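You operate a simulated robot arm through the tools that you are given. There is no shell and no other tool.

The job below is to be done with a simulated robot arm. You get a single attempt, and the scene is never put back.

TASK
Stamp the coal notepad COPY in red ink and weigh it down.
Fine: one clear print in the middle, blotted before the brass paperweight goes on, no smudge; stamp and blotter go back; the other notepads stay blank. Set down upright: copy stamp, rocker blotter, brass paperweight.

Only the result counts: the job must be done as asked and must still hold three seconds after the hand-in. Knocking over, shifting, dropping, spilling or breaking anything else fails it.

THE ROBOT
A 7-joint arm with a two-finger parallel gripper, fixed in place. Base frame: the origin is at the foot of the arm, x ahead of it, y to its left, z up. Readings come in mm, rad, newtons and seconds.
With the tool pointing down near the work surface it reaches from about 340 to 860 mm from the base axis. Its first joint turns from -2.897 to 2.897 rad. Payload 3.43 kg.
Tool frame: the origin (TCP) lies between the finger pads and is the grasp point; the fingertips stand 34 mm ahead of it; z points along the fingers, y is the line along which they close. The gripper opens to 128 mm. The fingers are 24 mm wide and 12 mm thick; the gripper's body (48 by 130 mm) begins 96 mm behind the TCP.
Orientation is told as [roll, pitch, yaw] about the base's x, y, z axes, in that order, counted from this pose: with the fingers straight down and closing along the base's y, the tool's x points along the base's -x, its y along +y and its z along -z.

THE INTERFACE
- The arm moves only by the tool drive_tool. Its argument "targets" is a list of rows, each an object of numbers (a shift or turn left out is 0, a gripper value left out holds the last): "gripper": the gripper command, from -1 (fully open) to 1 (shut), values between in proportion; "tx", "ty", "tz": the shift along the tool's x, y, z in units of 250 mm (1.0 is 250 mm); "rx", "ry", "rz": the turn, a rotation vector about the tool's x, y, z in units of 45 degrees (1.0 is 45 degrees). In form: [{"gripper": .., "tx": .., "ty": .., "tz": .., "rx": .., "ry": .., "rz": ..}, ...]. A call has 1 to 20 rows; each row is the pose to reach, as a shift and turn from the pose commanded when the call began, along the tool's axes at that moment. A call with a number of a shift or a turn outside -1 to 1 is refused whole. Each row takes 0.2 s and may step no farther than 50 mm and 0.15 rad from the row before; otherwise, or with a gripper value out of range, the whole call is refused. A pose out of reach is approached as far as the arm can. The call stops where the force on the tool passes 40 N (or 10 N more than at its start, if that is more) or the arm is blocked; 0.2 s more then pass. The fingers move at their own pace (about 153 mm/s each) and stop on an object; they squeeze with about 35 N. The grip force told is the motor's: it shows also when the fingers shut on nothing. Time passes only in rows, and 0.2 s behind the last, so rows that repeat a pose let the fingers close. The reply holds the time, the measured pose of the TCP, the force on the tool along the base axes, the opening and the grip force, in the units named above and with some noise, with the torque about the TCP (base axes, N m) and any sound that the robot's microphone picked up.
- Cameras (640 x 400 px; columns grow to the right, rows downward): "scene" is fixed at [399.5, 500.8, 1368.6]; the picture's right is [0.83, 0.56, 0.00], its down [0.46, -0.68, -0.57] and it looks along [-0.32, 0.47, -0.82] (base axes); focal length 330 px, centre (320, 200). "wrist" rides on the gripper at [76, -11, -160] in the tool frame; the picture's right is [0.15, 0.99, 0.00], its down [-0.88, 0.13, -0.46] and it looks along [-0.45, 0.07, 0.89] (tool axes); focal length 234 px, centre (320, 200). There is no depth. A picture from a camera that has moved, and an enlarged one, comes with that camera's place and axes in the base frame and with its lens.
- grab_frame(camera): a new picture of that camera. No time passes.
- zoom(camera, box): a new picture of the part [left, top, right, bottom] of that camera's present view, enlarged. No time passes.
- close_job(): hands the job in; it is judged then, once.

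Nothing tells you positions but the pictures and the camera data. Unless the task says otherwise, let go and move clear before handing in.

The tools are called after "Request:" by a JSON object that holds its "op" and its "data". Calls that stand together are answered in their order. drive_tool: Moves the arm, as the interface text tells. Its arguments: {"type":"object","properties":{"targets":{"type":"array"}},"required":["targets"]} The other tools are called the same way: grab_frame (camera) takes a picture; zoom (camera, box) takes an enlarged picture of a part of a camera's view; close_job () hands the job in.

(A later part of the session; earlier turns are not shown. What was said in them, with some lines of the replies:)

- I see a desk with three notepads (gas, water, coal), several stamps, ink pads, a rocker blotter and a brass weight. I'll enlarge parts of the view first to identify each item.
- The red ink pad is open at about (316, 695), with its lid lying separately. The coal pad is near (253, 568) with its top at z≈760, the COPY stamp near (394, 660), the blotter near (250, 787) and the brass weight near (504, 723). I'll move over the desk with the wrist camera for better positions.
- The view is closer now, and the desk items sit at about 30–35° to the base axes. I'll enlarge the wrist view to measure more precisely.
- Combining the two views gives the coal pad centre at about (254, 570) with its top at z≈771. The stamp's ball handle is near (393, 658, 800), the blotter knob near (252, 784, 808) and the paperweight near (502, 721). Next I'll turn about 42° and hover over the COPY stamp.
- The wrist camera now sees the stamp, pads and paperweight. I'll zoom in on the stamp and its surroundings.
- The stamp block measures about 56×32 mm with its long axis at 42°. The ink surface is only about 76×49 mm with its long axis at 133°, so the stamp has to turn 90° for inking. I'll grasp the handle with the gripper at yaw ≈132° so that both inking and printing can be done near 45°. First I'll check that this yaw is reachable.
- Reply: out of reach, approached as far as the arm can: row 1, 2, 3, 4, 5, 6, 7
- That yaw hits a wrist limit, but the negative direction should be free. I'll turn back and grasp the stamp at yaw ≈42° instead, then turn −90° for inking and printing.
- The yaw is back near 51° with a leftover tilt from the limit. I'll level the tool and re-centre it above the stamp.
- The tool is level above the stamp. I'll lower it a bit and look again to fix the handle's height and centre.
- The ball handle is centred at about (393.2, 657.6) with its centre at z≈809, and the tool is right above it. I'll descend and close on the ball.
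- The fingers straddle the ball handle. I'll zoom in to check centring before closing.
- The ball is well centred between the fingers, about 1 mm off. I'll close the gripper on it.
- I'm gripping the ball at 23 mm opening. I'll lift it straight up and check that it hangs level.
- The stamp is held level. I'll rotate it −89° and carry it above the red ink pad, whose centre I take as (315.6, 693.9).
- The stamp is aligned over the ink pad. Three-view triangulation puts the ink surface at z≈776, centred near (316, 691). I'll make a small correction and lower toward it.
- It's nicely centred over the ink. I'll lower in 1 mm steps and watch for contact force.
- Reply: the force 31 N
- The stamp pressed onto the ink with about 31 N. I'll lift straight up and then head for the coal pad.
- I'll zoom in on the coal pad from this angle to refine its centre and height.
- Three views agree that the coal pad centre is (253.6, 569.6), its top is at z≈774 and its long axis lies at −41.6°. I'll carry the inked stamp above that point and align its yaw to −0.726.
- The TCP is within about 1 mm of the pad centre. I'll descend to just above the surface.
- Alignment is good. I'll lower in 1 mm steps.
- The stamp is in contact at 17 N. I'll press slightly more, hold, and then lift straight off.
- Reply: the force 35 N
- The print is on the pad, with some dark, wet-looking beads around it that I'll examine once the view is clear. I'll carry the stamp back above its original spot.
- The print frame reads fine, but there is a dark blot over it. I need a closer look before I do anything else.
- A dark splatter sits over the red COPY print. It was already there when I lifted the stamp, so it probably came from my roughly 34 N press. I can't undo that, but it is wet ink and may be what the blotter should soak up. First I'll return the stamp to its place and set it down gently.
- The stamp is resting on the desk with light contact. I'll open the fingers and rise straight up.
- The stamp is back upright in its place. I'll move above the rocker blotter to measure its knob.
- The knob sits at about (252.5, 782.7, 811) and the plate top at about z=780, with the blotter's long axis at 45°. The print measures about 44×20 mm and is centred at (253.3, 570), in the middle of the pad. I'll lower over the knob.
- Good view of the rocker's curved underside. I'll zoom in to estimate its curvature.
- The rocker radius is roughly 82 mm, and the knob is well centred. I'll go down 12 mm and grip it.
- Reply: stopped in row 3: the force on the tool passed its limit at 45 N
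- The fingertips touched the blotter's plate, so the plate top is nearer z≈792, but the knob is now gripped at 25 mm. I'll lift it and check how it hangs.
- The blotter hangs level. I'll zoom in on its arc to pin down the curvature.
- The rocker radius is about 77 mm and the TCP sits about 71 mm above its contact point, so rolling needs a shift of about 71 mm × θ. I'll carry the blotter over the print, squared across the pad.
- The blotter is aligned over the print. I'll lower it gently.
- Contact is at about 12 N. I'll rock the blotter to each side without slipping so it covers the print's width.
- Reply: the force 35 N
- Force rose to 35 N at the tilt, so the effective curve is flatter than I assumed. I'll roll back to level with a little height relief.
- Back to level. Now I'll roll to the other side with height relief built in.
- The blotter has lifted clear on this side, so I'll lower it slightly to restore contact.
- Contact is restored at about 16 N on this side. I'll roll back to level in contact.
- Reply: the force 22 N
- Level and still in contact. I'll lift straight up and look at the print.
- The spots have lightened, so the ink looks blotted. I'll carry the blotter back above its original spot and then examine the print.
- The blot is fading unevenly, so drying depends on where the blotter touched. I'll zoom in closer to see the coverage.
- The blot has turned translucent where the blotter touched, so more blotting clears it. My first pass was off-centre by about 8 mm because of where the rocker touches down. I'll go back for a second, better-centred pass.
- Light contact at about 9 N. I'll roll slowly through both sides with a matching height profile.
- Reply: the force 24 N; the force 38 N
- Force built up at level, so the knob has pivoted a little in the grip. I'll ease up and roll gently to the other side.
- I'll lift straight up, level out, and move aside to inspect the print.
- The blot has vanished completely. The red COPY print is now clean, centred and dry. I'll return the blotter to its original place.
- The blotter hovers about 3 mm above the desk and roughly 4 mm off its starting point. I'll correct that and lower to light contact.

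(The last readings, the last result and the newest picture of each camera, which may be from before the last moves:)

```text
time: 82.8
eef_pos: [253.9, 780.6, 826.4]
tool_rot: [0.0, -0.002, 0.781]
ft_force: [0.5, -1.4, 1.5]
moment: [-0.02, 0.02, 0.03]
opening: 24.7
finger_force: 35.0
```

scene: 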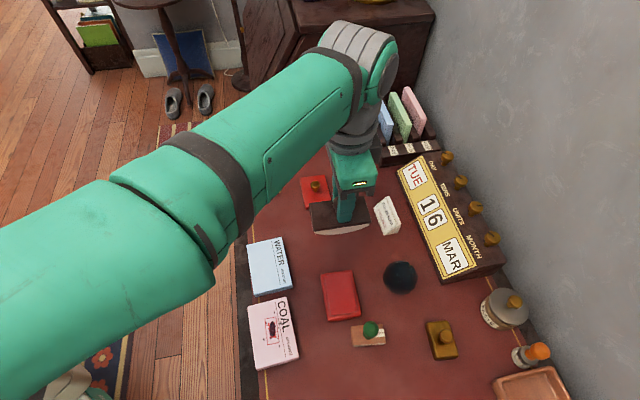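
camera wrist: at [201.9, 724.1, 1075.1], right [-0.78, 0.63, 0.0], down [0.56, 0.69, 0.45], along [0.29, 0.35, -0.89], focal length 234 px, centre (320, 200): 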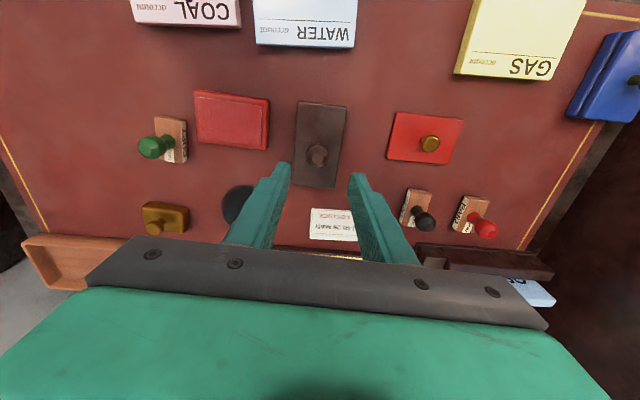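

It's touching lightly. I'll release and rise.

Request:
{"op": "drive_tool", "data": {"targets": [{"gripper": 0.55}, {"gripper": 0.4}, {"gripper": 0.2}, {"gripper": 0.2}]}}

Request:
{"op": "drive_tool", "data": {"targets": [{"gripper": 0.2, "tz": -0.04}, {"tz": -0.12}, {"tz": -0.24}, {"tz": -0.36}, {"tz": -0.48}, {"tz": -0.48}]}}

Request:
{"op": "grab_frame", "data": {"camera": "wrist"}}

Request:
{"op": "zoom", "data": {"camera": "scene", "box": [290, 170, 390, 270]}}

```text
time: 83.8
eef_pos: [254.7, 781.0, 824.6]
tool_rot: [-0.001, -0.003, 0.782]
ft_force: [1.2, 0.9, 3.6]
moment: [0.06, 0.0, -0.01]
opening: 50.9
finger_force: 0.1
```

```text
time: 85.2
eef_pos: [254.3, 780.0, 945.6]
tool_rot: [-0.003, -0.001, 0.782]
ft_force: [-0.7, 0.3, 0.3]
moment: [-0.02, 0.01, -0.01]
opening: 51.2
finger_force: 0.1
```

```text
taken
camera wrist: at [207.2, 718.5, 1105.6], right [-0.8, 0.6, 0.0], down [0.53, 0.71, 0.46], along [0.27, 0.37, -0.89], focal length 234 px, centre (320, 200)
```

wrist: 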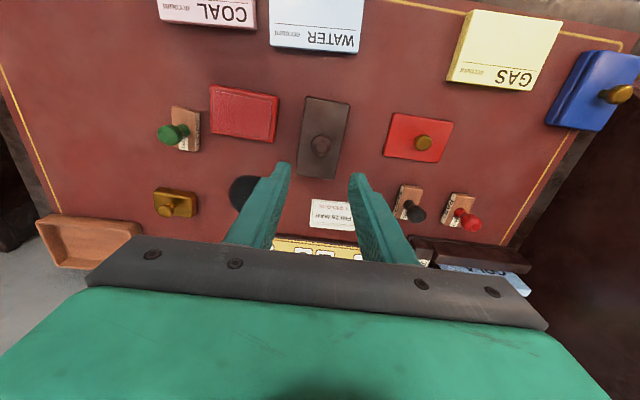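

```text
4.00 times, centred on (340, 220) of scene
camera zoom: at [399.5, 500.8, 1368.6], right [0.83, 0.56, 0.0], down [0.46, -0.68, -0.57], along [-0.32, 0.47, -0.82], focal length 1318 px, centre (240, 120)
```

zoom: 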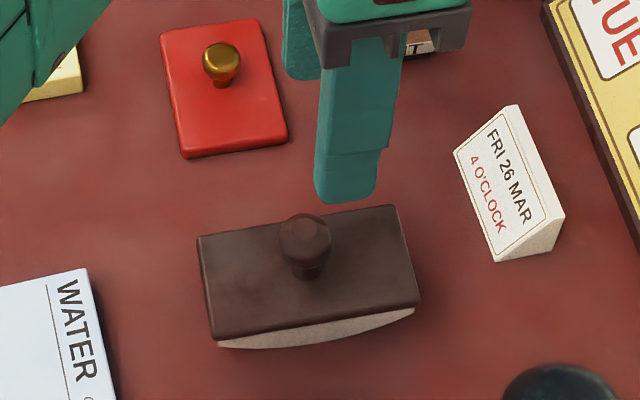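

The blotter is upright and back within about 2 mm of where it started. Next is the brass paperweight, with its knob at about (501, 720, 797). That is at the edge of reach, so I'll approach with the tool tilted outward, and first I'll move toward it.

Request:
{"op": "drive_tool", "data": {"targets": [{"gripper": 0.2, "tx": -0.037, "ty": -0.154, "rz": -0.038}, {"tx": -0.073, "ty": -0.308, "rz": -0.077}, {"tx": -0.11, "ty": -0.462, "rz": -0.115}, {"tx": -0.147, "ty": -0.615, "rz": -0.154}, {"tx": -0.183, "ty": -0.769, "rz": -0.192}, {"tx": -0.22, "ty": -0.923, "rz": -0.2305}, {"tx": -0.22, "ty": -0.923, "rz": -0.2305}, {"tx": -0.22, "ty": -0.923, "rz": -0.2305}]}}

Request:
{"op": "grab_frame", "data": {"camera": "wrist"}}

Request:
{"op": "grab_frame", "data": {"camera": "scene"}}

```text
time: 87.0
eef_pos: [456.6, 655.0, 945.4]
tool_rot: [-0.001, -0.001, 0.963]
ft_force: [-0.2, -0.4, 0.0]
moment: [0.01, 0.0, 0.0]
opening: 51.4
finger_force: 0.0
```

```text
taken
camera wrist: at [421.4, 586.4, 1105.5], right [-0.9, 0.44, 0.0], down [0.4, 0.8, 0.46], along [0.2, 0.41, -0.89], focal length 234 px, centre (320, 200)
```

wrist: 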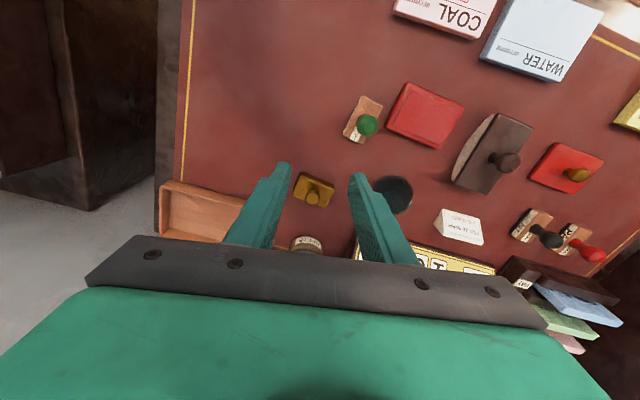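

```text
taken
```

scene: 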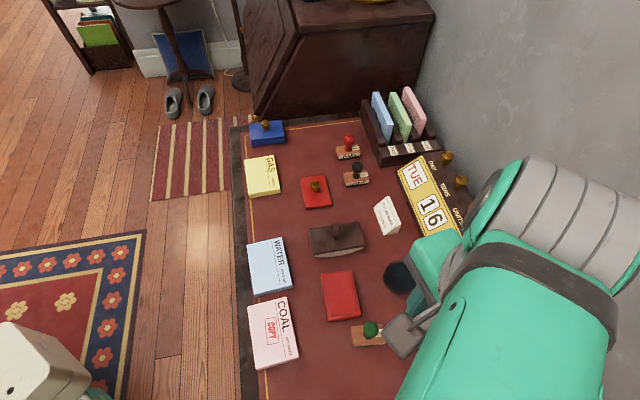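

The paperweight is nicely visible between the fingers. I'll zoom in to measure it.

Request:
{"op": "zoom", "data": {"camera": "wrist", "box": [270, 150, 370, 225]}}

Request:
{"op": "zoom", "data": {"camera": "scene", "box": [240, 290, 310, 375]}}

```text
5.33 times, centred on (320, 188) of wrist
camera zoom: at [421.4, 586.4, 1105.5], right [-0.9, 0.44, 0.0], down [0.4, 0.8, 0.46], along [0.2, 0.41, -0.89], focal length 1249 px, centre (320, 267)
```

zoom: 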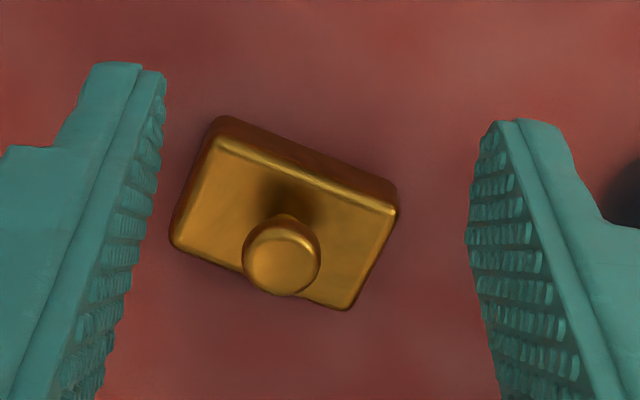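

```text
4.71 times, centred on (275, 332) of scene
camera zoom: at [399.5, 500.8, 1368.6], right [0.83, 0.56, 0.0], down [0.46, -0.68, -0.57], along [-0.32, 0.47, -0.82], focal length 1551 px, centre (532, -424)
```

zoom: 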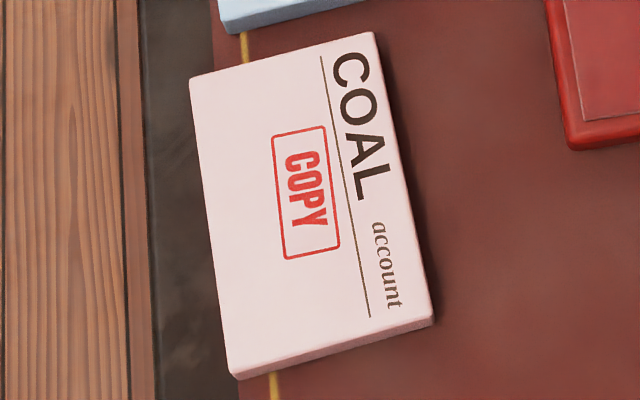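

The knob is at (500.2, 720, 797), 22 mm in diameter, on a 57×38 mm block. I'll move in with a 12° outward tilt to a pre-grasp 60 mm short along the tool axis.

Request:
{"op": "drive_tool", "data": {"targets": [{"gripper": 0.2, "tx": -0.05, "ty": 0.001, "tz": 0.056, "ry": -0.053}, {"tx": -0.1, "ty": 0.001, "tz": 0.112, "ry": -0.107}, {"tx": -0.149, "ty": 0.001, "tz": 0.168, "ry": -0.16}, {"tx": -0.199, "ty": 0.001, "tz": 0.224, "ry": -0.214}, {"tx": -0.249, "ty": 0.001, "tz": 0.28, "ry": -0.267}, {"tx": -0.249, "ty": 0.001, "tz": 0.28, "ry": -0.267}, {"tx": -0.249, "ty": 0.001, "tz": 0.28, "ry": -0.267}]}}

Request:
{"op": "zoom", "data": {"camera": "wrist", "box": [250, 130, 390, 230]}}

Request:
{"op": "grab_frame", "data": {"camera": "scene"}}

```text
time: 88.6
eef_pos: [491.2, 708.0, 877.2]
tool_rot: [-0.001, -0.21, 0.964]
ft_force: [-0.4, 0.0, 0.3]
moment: [-0.01, 0.0, -0.01]
opening: 51.4
finger_force: 0.0
```

```text
4.00 times, centred on (320, 180) of wrist
camera zoom: at [438.5, 612.1, 1016.9], right [-0.89, 0.45, -0.03], down [0.33, 0.7, 0.63], along [0.3, 0.55, -0.78], focal length 937 px, centre (320, 280)
```

zoom: 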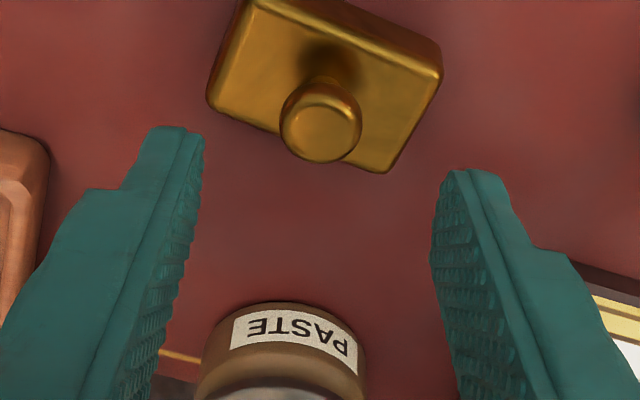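

```text
taken
```

scene: 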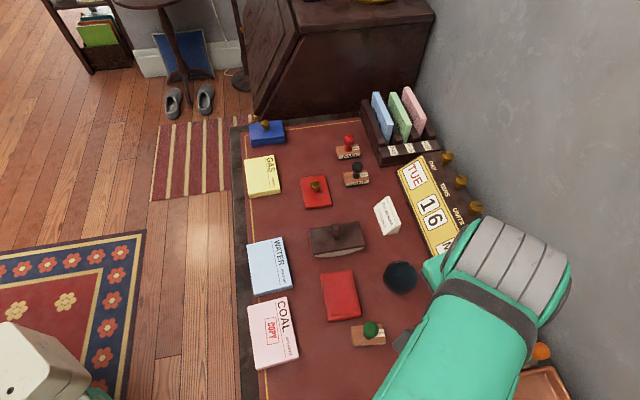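

No reach problem, and the knob sits right on the tool axis. I'll advance along the tool axis, stopping a bit short to check clearance.

Request:
{"op": "drive_tool", "data": {"targets": [{"gripper": 0.2, "tz": 0.06}, {"tz": 0.12}, {"tz": 0.17}, {"tz": 0.2}, {"tz": 0.2}]}}

Request:
{"op": "zoom", "data": {"camera": "wrist", "box": [250, 130, 390, 230]}}

Request:
{"op": "zoom", "data": {"camera": "scene", "box": [390, 270, 510, 380]}}

```text
time: 89.8
eef_pos: [496.0, 715.4, 827.8]
tool_rot: [-0.001, -0.21, 0.964]
ft_force: [0.6, -0.6, -1.1]
moment: [0.0, 0.01, 0.0]
opening: 51.3
finger_force: 0.0
```

```text
4.00 times, centred on (320, 180) of wrist
camera zoom: at [444.4, 620.3, 968.1], right [-0.89, 0.45, -0.03], down [0.33, 0.7, 0.63], along [0.3, 0.55, -0.78], focal length 937 px, centre (320, 280)
```

zoom: 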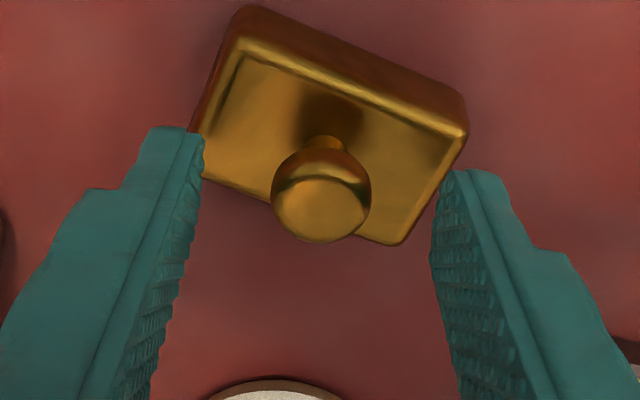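

```text
3.64 times, centred on (450, 325) of scene
camera zoom: at [399.5, 500.8, 1368.6], right [0.83, 0.56, 0.0], down [0.46, -0.68, -0.57], along [-0.32, 0.47, -0.82], focal length 1198 px, centre (-153, -254)
```

zoom: 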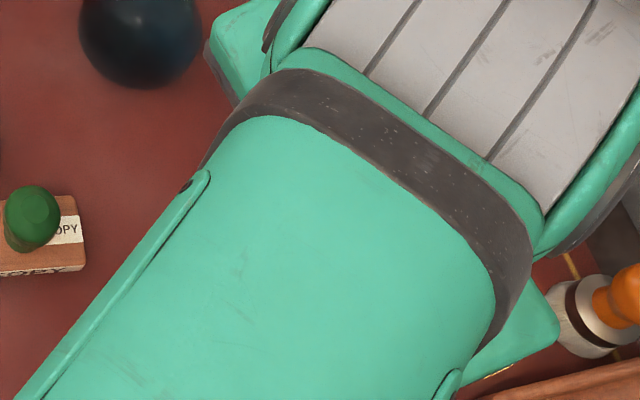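

The knob is on axis, about 30 mm ahead of the TCP. I'll advance 7 mm more and close.

Request:
{"op": "drive_tool", "data": {"targets": [{"gripper": 0.2, "tz": 0.012}, {"tz": 0.022}, {"tz": 0.028}, {"tz": 0.028}]}}

Request:
{"op": "drive_tool", "data": {"targets": [{"gripper": 0.4}, {"gripper": 0.6}, {"gripper": 0.8}, {"gripper": 0.9}, {"gripper": 0.9}, {"gripper": 0.9}]}}

Request:
{"op": "zoom", "data": {"camera": "wrist", "box": [250, 130, 390, 230]}}

```text
time: 90.8
eef_pos: [496.1, 717.0, 821.1]
tool_rot: [-0.002, -0.212, 0.964]
ft_force: [-0.9, -0.8, 0.6]
moment: [0.03, -0.03, 0.0]
opening: 51.3
finger_force: 0.0
```

```text
time: 92.2
eef_pos: [498.1, 717.2, 819.7]
tool_rot: [0.0, -0.211, 0.963]
ft_force: [0.5, -0.3, 0.1]
moment: [-0.06, -0.01, -0.01]
opening: 21.1
finger_force: 34.9
```

```text
4.00 times, centred on (320, 180) of wrist
camera zoom: at [445.1, 621.6, 960.9], right [-0.89, 0.45, -0.03], down [0.33, 0.7, 0.63], along [0.3, 0.55, -0.78], focal length 937 px, centre (320, 280)
```

zoom: 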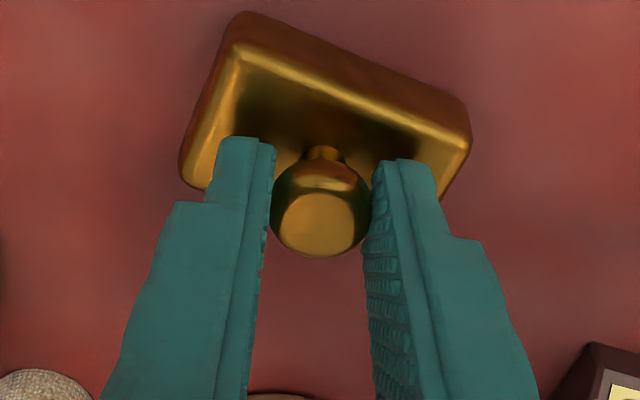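

The knob is gripped at 21 mm. I'll lift vertically and then ease inward.

Request:
{"op": "drive_tool", "data": {"targets": [{"gripper": 0.9, "tx": -0.0042, "tz": -0.0196}, {"tx": -0.0125, "tz": -0.0587}, {"tx": -0.025, "tz": -0.1174}, {"tx": -0.025, "tz": -0.1174}]}}

Request:
{"op": "zoom", "data": {"camera": "wrist", "box": [250, 130, 390, 230]}}

```text
time: 93.2
eef_pos: [498.3, 717.4, 851.4]
tool_rot: [-0.001, -0.211, 0.962]
ft_force: [-0.3, 0.2, -4.6]
moment: [0.0, 0.0, -0.02]
opening: 21.2
finger_force: 35.2
```

```text
4.00 times, centred on (320, 180) of wrist
camera zoom: at [445.0, 621.3, 991.2], right [-0.89, 0.45, -0.03], down [0.33, 0.7, 0.63], along [0.3, 0.55, -0.78], focal length 937 px, centre (320, 280)
```

zoom: 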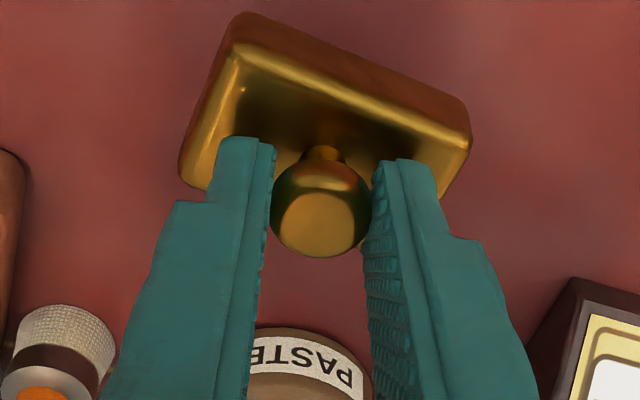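

The weight (about 0.47 kg) is lifted cleanly. I'll rise high enough to clear the stamp, then carry it over to the coal pad.

Request:
{"op": "drive_tool", "data": {"targets": [{"gripper": 0.9, "tx": 0.0236, "tz": -0.0813}, {"tx": 0.0473, "tz": -0.1625}, {"tx": 0.0709, "tz": -0.2438}, {"tx": 0.0945, "tz": -0.325}, {"tx": 0.0945, "tz": -0.325}]}}

Request:
{"op": "drive_tool", "data": {"targets": [{"gripper": 0.9, "tx": 0.125, "ty": 0.066, "tz": -0.0266, "rx": -0.0056, "rz": -0.0263}, {"tx": 0.251, "ty": 0.133, "tz": -0.0533, "rx": -0.0112, "rz": -0.0527}, {"tx": 0.376, "ty": 0.199, "tz": -0.0799, "rx": -0.0168, "rz": -0.079}, {"tx": 0.501, "ty": 0.266, "tz": -0.1066, "rx": -0.0224, "rz": -0.1053}, {"tx": 0.626, "ty": 0.332, "tz": -0.1332, "rx": -0.028, "rz": -0.1316}, {"tx": 0.752, "ty": 0.399, "tz": -0.1599, "rx": -0.0336, "rz": -0.158}, {"tx": 0.877, "ty": 0.465, "tz": -0.1865, "rx": -0.0392, "rz": -0.1843}, {"tx": 0.877, "ty": 0.465, "tz": -0.1865, "rx": -0.0392, "rz": -0.1843}, {"tx": 0.877, "ty": 0.465, "tz": -0.1865, "rx": -0.0392, "rz": -0.1843}]}}

Request:
{"op": "grab_frame", "data": {"camera": "wrist"}}

Request:
{"op": "zoom", "data": {"camera": "wrist", "box": [220, 80, 420, 240]}}

Request:
{"op": "grab_frame", "data": {"camera": "scene"}}

```text
time: 94.4
eef_pos: [476.7, 683.2, 925.0]
tool_rot: [0.003, -0.213, 0.96]
ft_force: [-1.1, 0.1, -5.3]
moment: [0.02, -0.03, 0.04]
opening: 21.0
finger_force: 34.7
```

```text
time: 96.4
eef_pos: [252.0, 564.0, 924.1]
tool_rot: [-0.002, -0.212, 1.112]
ft_force: [0.2, 0.7, -5.4]
moment: [-0.01, 0.02, 0.0]
opening: 21.2
finger_force: 35.2
```

```text
taken
camera wrist: at [213.0, 463.6, 1065.0], right [-0.95, 0.31, -0.03], down [0.22, 0.74, 0.63], along [0.22, 0.59, -0.78], focal length 234 px, centre (320, 200)
```

wrist: 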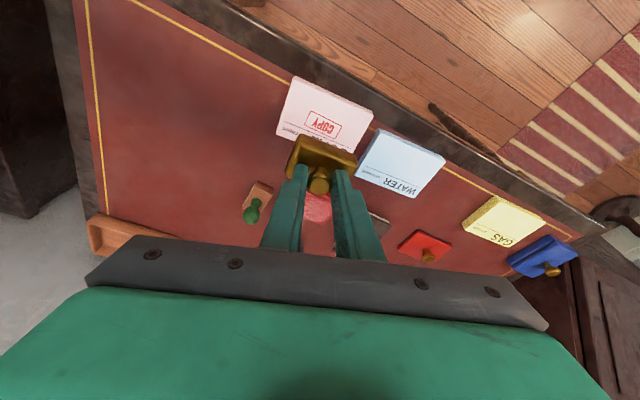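

```text
2.50 times, centred on (320, 160) of wrist
camera zoom: at [213.0, 463.6, 1065.0], right [-0.95, 0.31, -0.03], down [0.22, 0.74, 0.63], along [0.22, 0.59, -0.78], focal length 585 px, centre (320, 300)
```

zoom: 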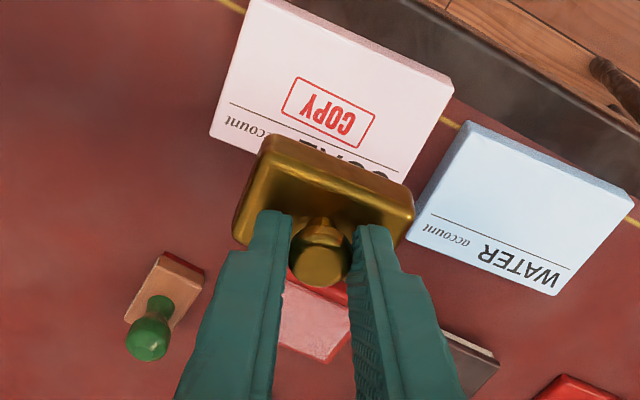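

```text
taken
```

scene: 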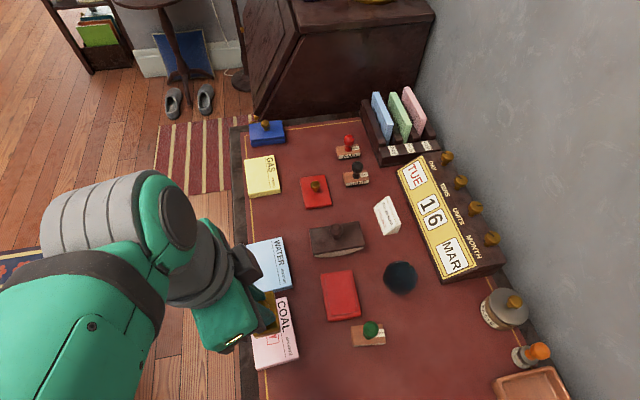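

The weight is above the coal pad. I'll lower it vertically to a few millimetres above the surface and check placement.

Request:
{"op": "drive_tool", "data": {"targets": [{"gripper": 0.9, "tx": 0.0158, "tz": 0.0742}, {"tx": 0.0315, "tz": 0.1483}, {"tx": 0.0473, "tz": 0.2225}, {"tx": 0.0599, "tz": 0.2818}, {"tx": 0.0657, "tz": 0.309}, {"tx": 0.0657, "tz": 0.309}]}}

Request:
{"op": "zoom", "data": {"camera": "wrist", "box": [220, 80, 420, 240]}}

Request:
{"op": "zoom", "data": {"camera": "scene", "box": [230, 270, 330, 375]}}

```text
time: 97.8
eef_pos: [251.1, 567.1, 845.1]
tool_rot: [-0.003, -0.211, 1.112]
ft_force: [0.2, 1.0, -5.1]
moment: [0.0, 0.03, -0.01]
opening: 20.9
finger_force: 35.0
```

```text
2.50 times, centred on (320, 160) of wrist
camera zoom: at [213.6, 464.8, 985.7], right [-0.95, 0.31, -0.03], down [0.22, 0.74, 0.63], along [0.22, 0.59, -0.78], focal length 585 px, centre (320, 300)
```

zoom: 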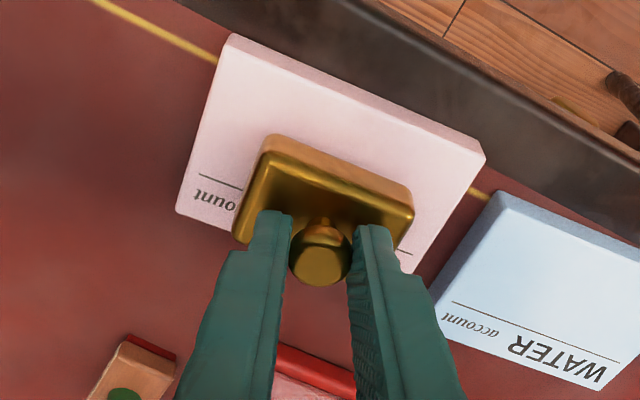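

```text
3.81 times, centred on (280, 322) of scene
camera zoom: at [399.5, 500.8, 1368.6], right [0.83, 0.56, 0.0], down [0.46, -0.68, -0.57], along [-0.32, 0.47, -0.82], focal length 1255 px, centre (472, -267)
```

zoom: 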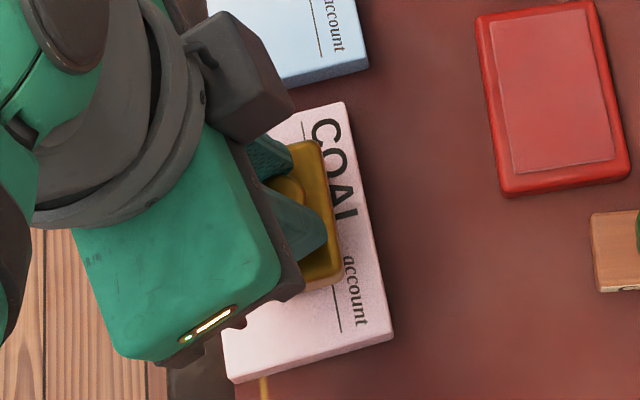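

Request:
{"op": "drive_tool", "data": {"targets": [{"gripper": 0.9, "tx": 0.0017, "tz": 0.0078}, {"tx": 0.0033, "tz": 0.0156}, {"tx": 0.0046, "tz": 0.0215}, {"tx": 0.0046, "tz": 0.0215}]}}

```text
time: 98.8
eef_pos: [253.8, 565.8, 840.4]
tool_rot: [-0.001, -0.211, 1.111]
ft_force: [0.4, 0.1, -4.5]
moment: [0.0, -0.02, 0.0]
opening: 20.9
finger_force: 34.9
```

Request:
{"op": "drive_tool", "data": {"targets": [{"gripper": 0.9, "tx": 0.0008, "tz": 0.0039}, {"tx": 0.0015, "tz": 0.007}, {"tx": 0.0015, "tz": 0.007}]}}

```text
time: 99.6
eef_pos: [251.8, 566.9, 838.6]
tool_rot: [0.0, -0.211, 1.113]
ft_force: [-1.9, 1.3, 1.1]
moment: [-0.06, 0.06, 0.01]
opening: 21.1
finger_force: 34.7
```

Contact is made and the weight is settling onto the pad. I'll seat it a touch more and then release.

Request:
{"op": "drive_tool", "data": {"targets": [{"gripper": 0.9, "tx": 0.0003, "tz": 0.0014}, {"tx": 0.0003, "tz": 0.0014}]}}

Request:
{"op": "drive_tool", "data": {"targets": [{"gripper": 0.7}, {"gripper": 0.55}, {"gripper": 0.4}, {"gripper": 0.2}, {"gripper": 0.2}]}}

Request:
{"op": "zoom", "data": {"camera": "wrist", "box": [220, 80, 420, 240]}}

```text
time: 100.2
eef_pos: [252.6, 566.7, 840.1]
tool_rot: [-0.001, -0.213, 1.109]
ft_force: [-2.6, 0.0, 8.1]
moment: [0.03, 0.09, 0.0]
opening: 20.9
finger_force: 35.5
```

```text
time: 101.4
eef_pos: [251.3, 566.9, 839.0]
tool_rot: [-0.003, -0.211, 1.112]
ft_force: [0.6, 0.9, -0.3]
moment: [0.05, 0.0, -0.01]
opening: 51.2
finger_force: 0.0
```

```text
2.50 times, centred on (320, 160) of wrist
camera zoom: at [213.5, 464.6, 978.4], right [-0.95, 0.31, -0.03], down [0.22, 0.74, 0.63], along [0.22, 0.59, -0.78], focal length 585 px, centre (320, 300)
```

zoom: 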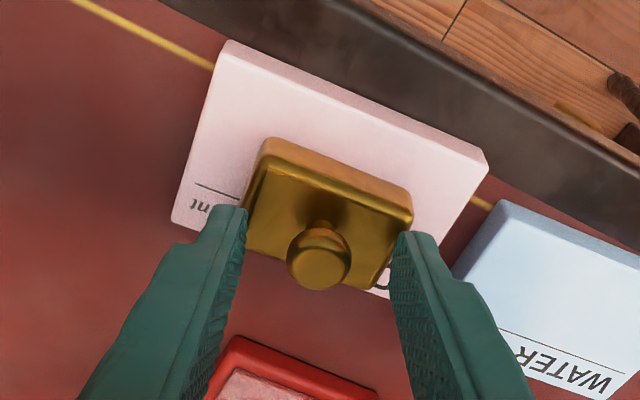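

Released. I'll back off along the tool axis and rise well clear.

Request:
{"op": "drive_tool", "data": {"targets": [{"gripper": 0.2, "tz": -0.06}, {"tz": -0.16}, {"tz": -0.28}, {"tz": -0.42}, {"tz": -0.56}, {"tz": -0.56}]}}

Request:
{"op": "grab_frame", "data": {"camera": "wrist"}}

Request:
{"op": "grab_frame", "data": {"camera": "scene"}}

```text
time: 102.8
eef_pos: [238.3, 540.5, 974.2]
tool_rot: [-0.002, -0.212, 1.111]
ft_force: [-0.7, 0.4, 0.0]
moment: [0.0, -0.03, -0.02]
opening: 51.4
finger_force: 0.0
```

```text
taken
camera wrist: at [200.3, 438.7, 1114.8], right [-0.95, 0.31, -0.03], down [0.22, 0.74, 0.63], along [0.22, 0.59, -0.78], focal length 234 px, centre (320, 200)
```

wrist: 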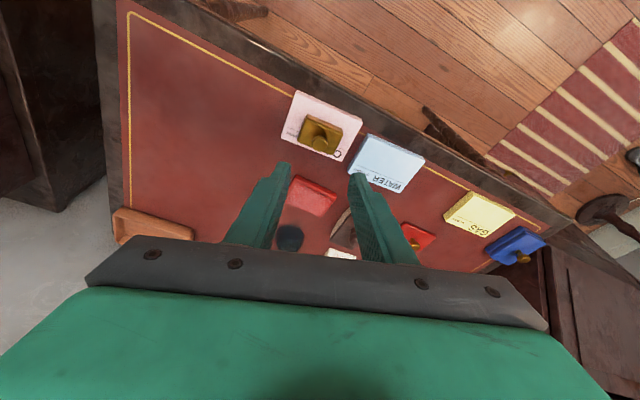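

```text
taken
```

scene: 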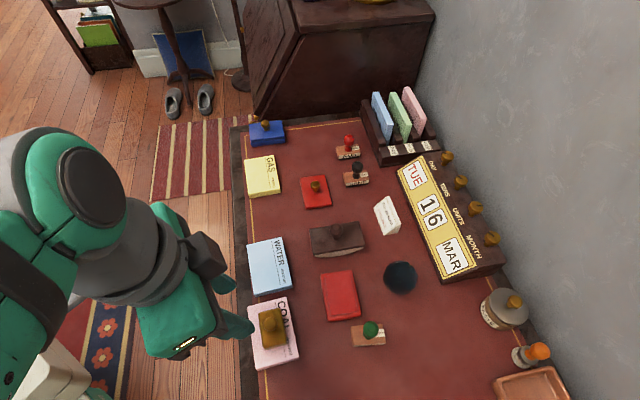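

Everything looks in place. I'll check the details by zooming before handing in.

Request:
{"op": "zoom", "data": {"camera": "scene", "box": [235, 280, 325, 380]}}

Request:
{"op": "zoom", "data": {"camera": "scene", "box": [290, 190, 400, 360]}}

Request:
{"op": "zoom", "data": {"camera": "scene", "box": [235, 110, 405, 300]}}

Request:
{"op": "zoom", "data": {"camera": "wrist", "box": [260, 70, 440, 200]}}

```text
4.00 times, centred on (280, 330) of scene
camera zoom: at [399.5, 500.8, 1368.6], right [0.83, 0.56, 0.0], down [0.46, -0.68, -0.57], along [-0.32, 0.47, -0.82], focal length 1318 px, centre (480, -320)
```

zoom: 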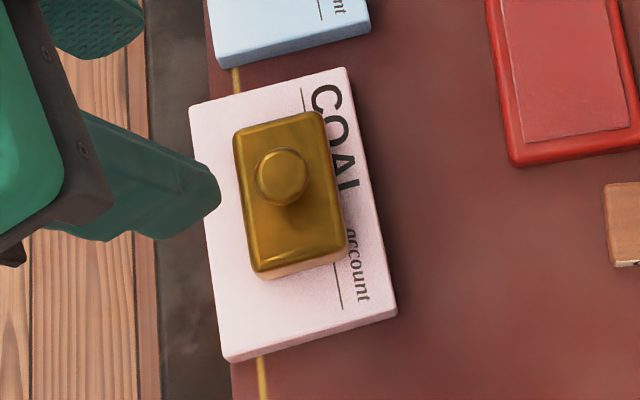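

```text
2.35 times, centred on (345, 275) of scene
camera zoom: at [399.5, 500.8, 1368.6], right [0.83, 0.56, 0.0], down [0.46, -0.68, -0.57], along [-0.32, 0.47, -0.82], focal length 775 px, centre (261, 24)
```

zoom: 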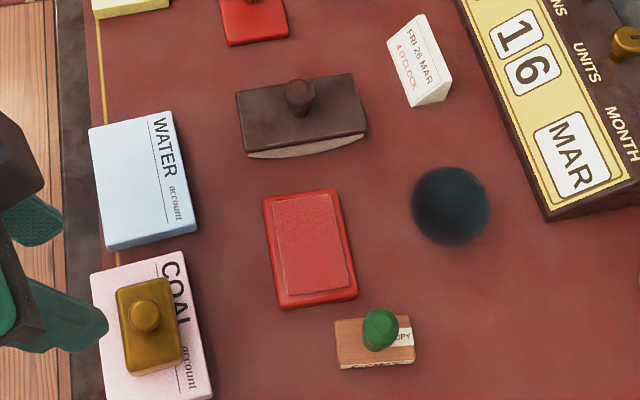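

```text
2.11 times, centred on (320, 205) of scene
camera zoom: at [399.5, 500.8, 1368.6], right [0.83, 0.56, 0.0], down [0.46, -0.68, -0.57], along [-0.32, 0.47, -0.82], focal length 694 px, centre (320, 190)
```

zoom: 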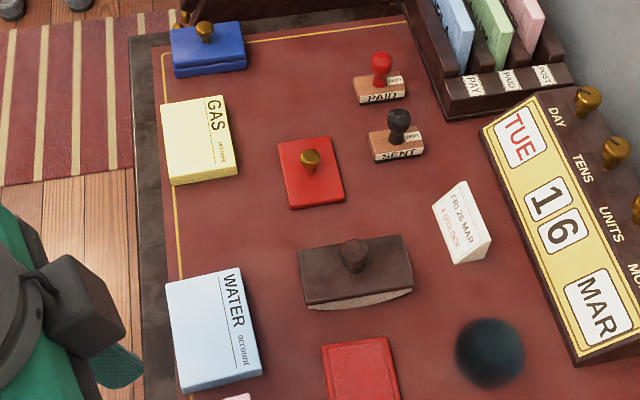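

```text
3.08 times, centred on (350, 135) of wrist
camera zoom: at [200.3, 438.7, 1114.8], right [-0.95, 0.31, -0.03], down [0.22, 0.74, 0.63], along [0.22, 0.59, -0.78], focal length 720 px, centre (228, 400)
```

zoom: 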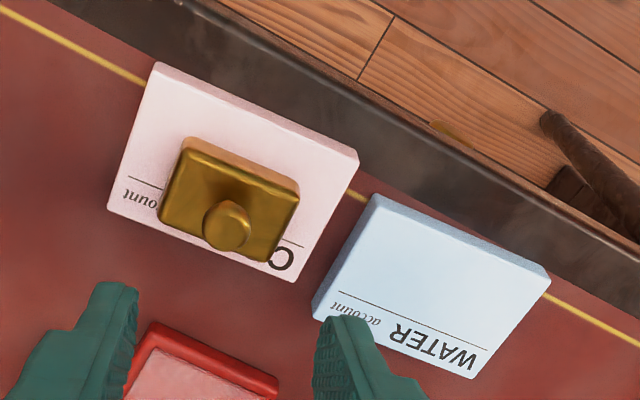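

The coal pad carries a clean COPY print with the brass weight upright on it. The stamp and blotter are upright at their original spots, the other pads are blank and the arm is clear, so I'm handing in.

Request:
{"op": "close_job", "data": {}}

```text
The job is handed in.
```

The coal notepad now has a single red COPY print in the middle, blotted dry, with the brass paperweight standing on it. I've handed the job in; the reply only said it was received, so I don't know how it was judged.

- **Print:** it is centred to within about a millimetre and reads the same way round as the COAL heading. I pressed once, peaking at about 34 N.
- **Blotting:** right after stamping there was a dark splatter over the print. My first pass with the blotter was off-centre and only faded it, so I did a second, better-centred one. After that the splatter was gone, and I saw no smear.
- **Paperweight:** it covers the print, because the pad is too small for it to sit clear. I set it down only once the ink looked dry.
- **Stamp and blotter:** both are upright and within about 2 mm of where they started.
- **Blotter bump:** while reaching for the blotter, the fingertips pressed on its top plate at about 45 N and nudged it slightly. I corrected that when putting it back.
- **Everything else:** the other notepads are still blank, and nothing else on the desk looked moved.
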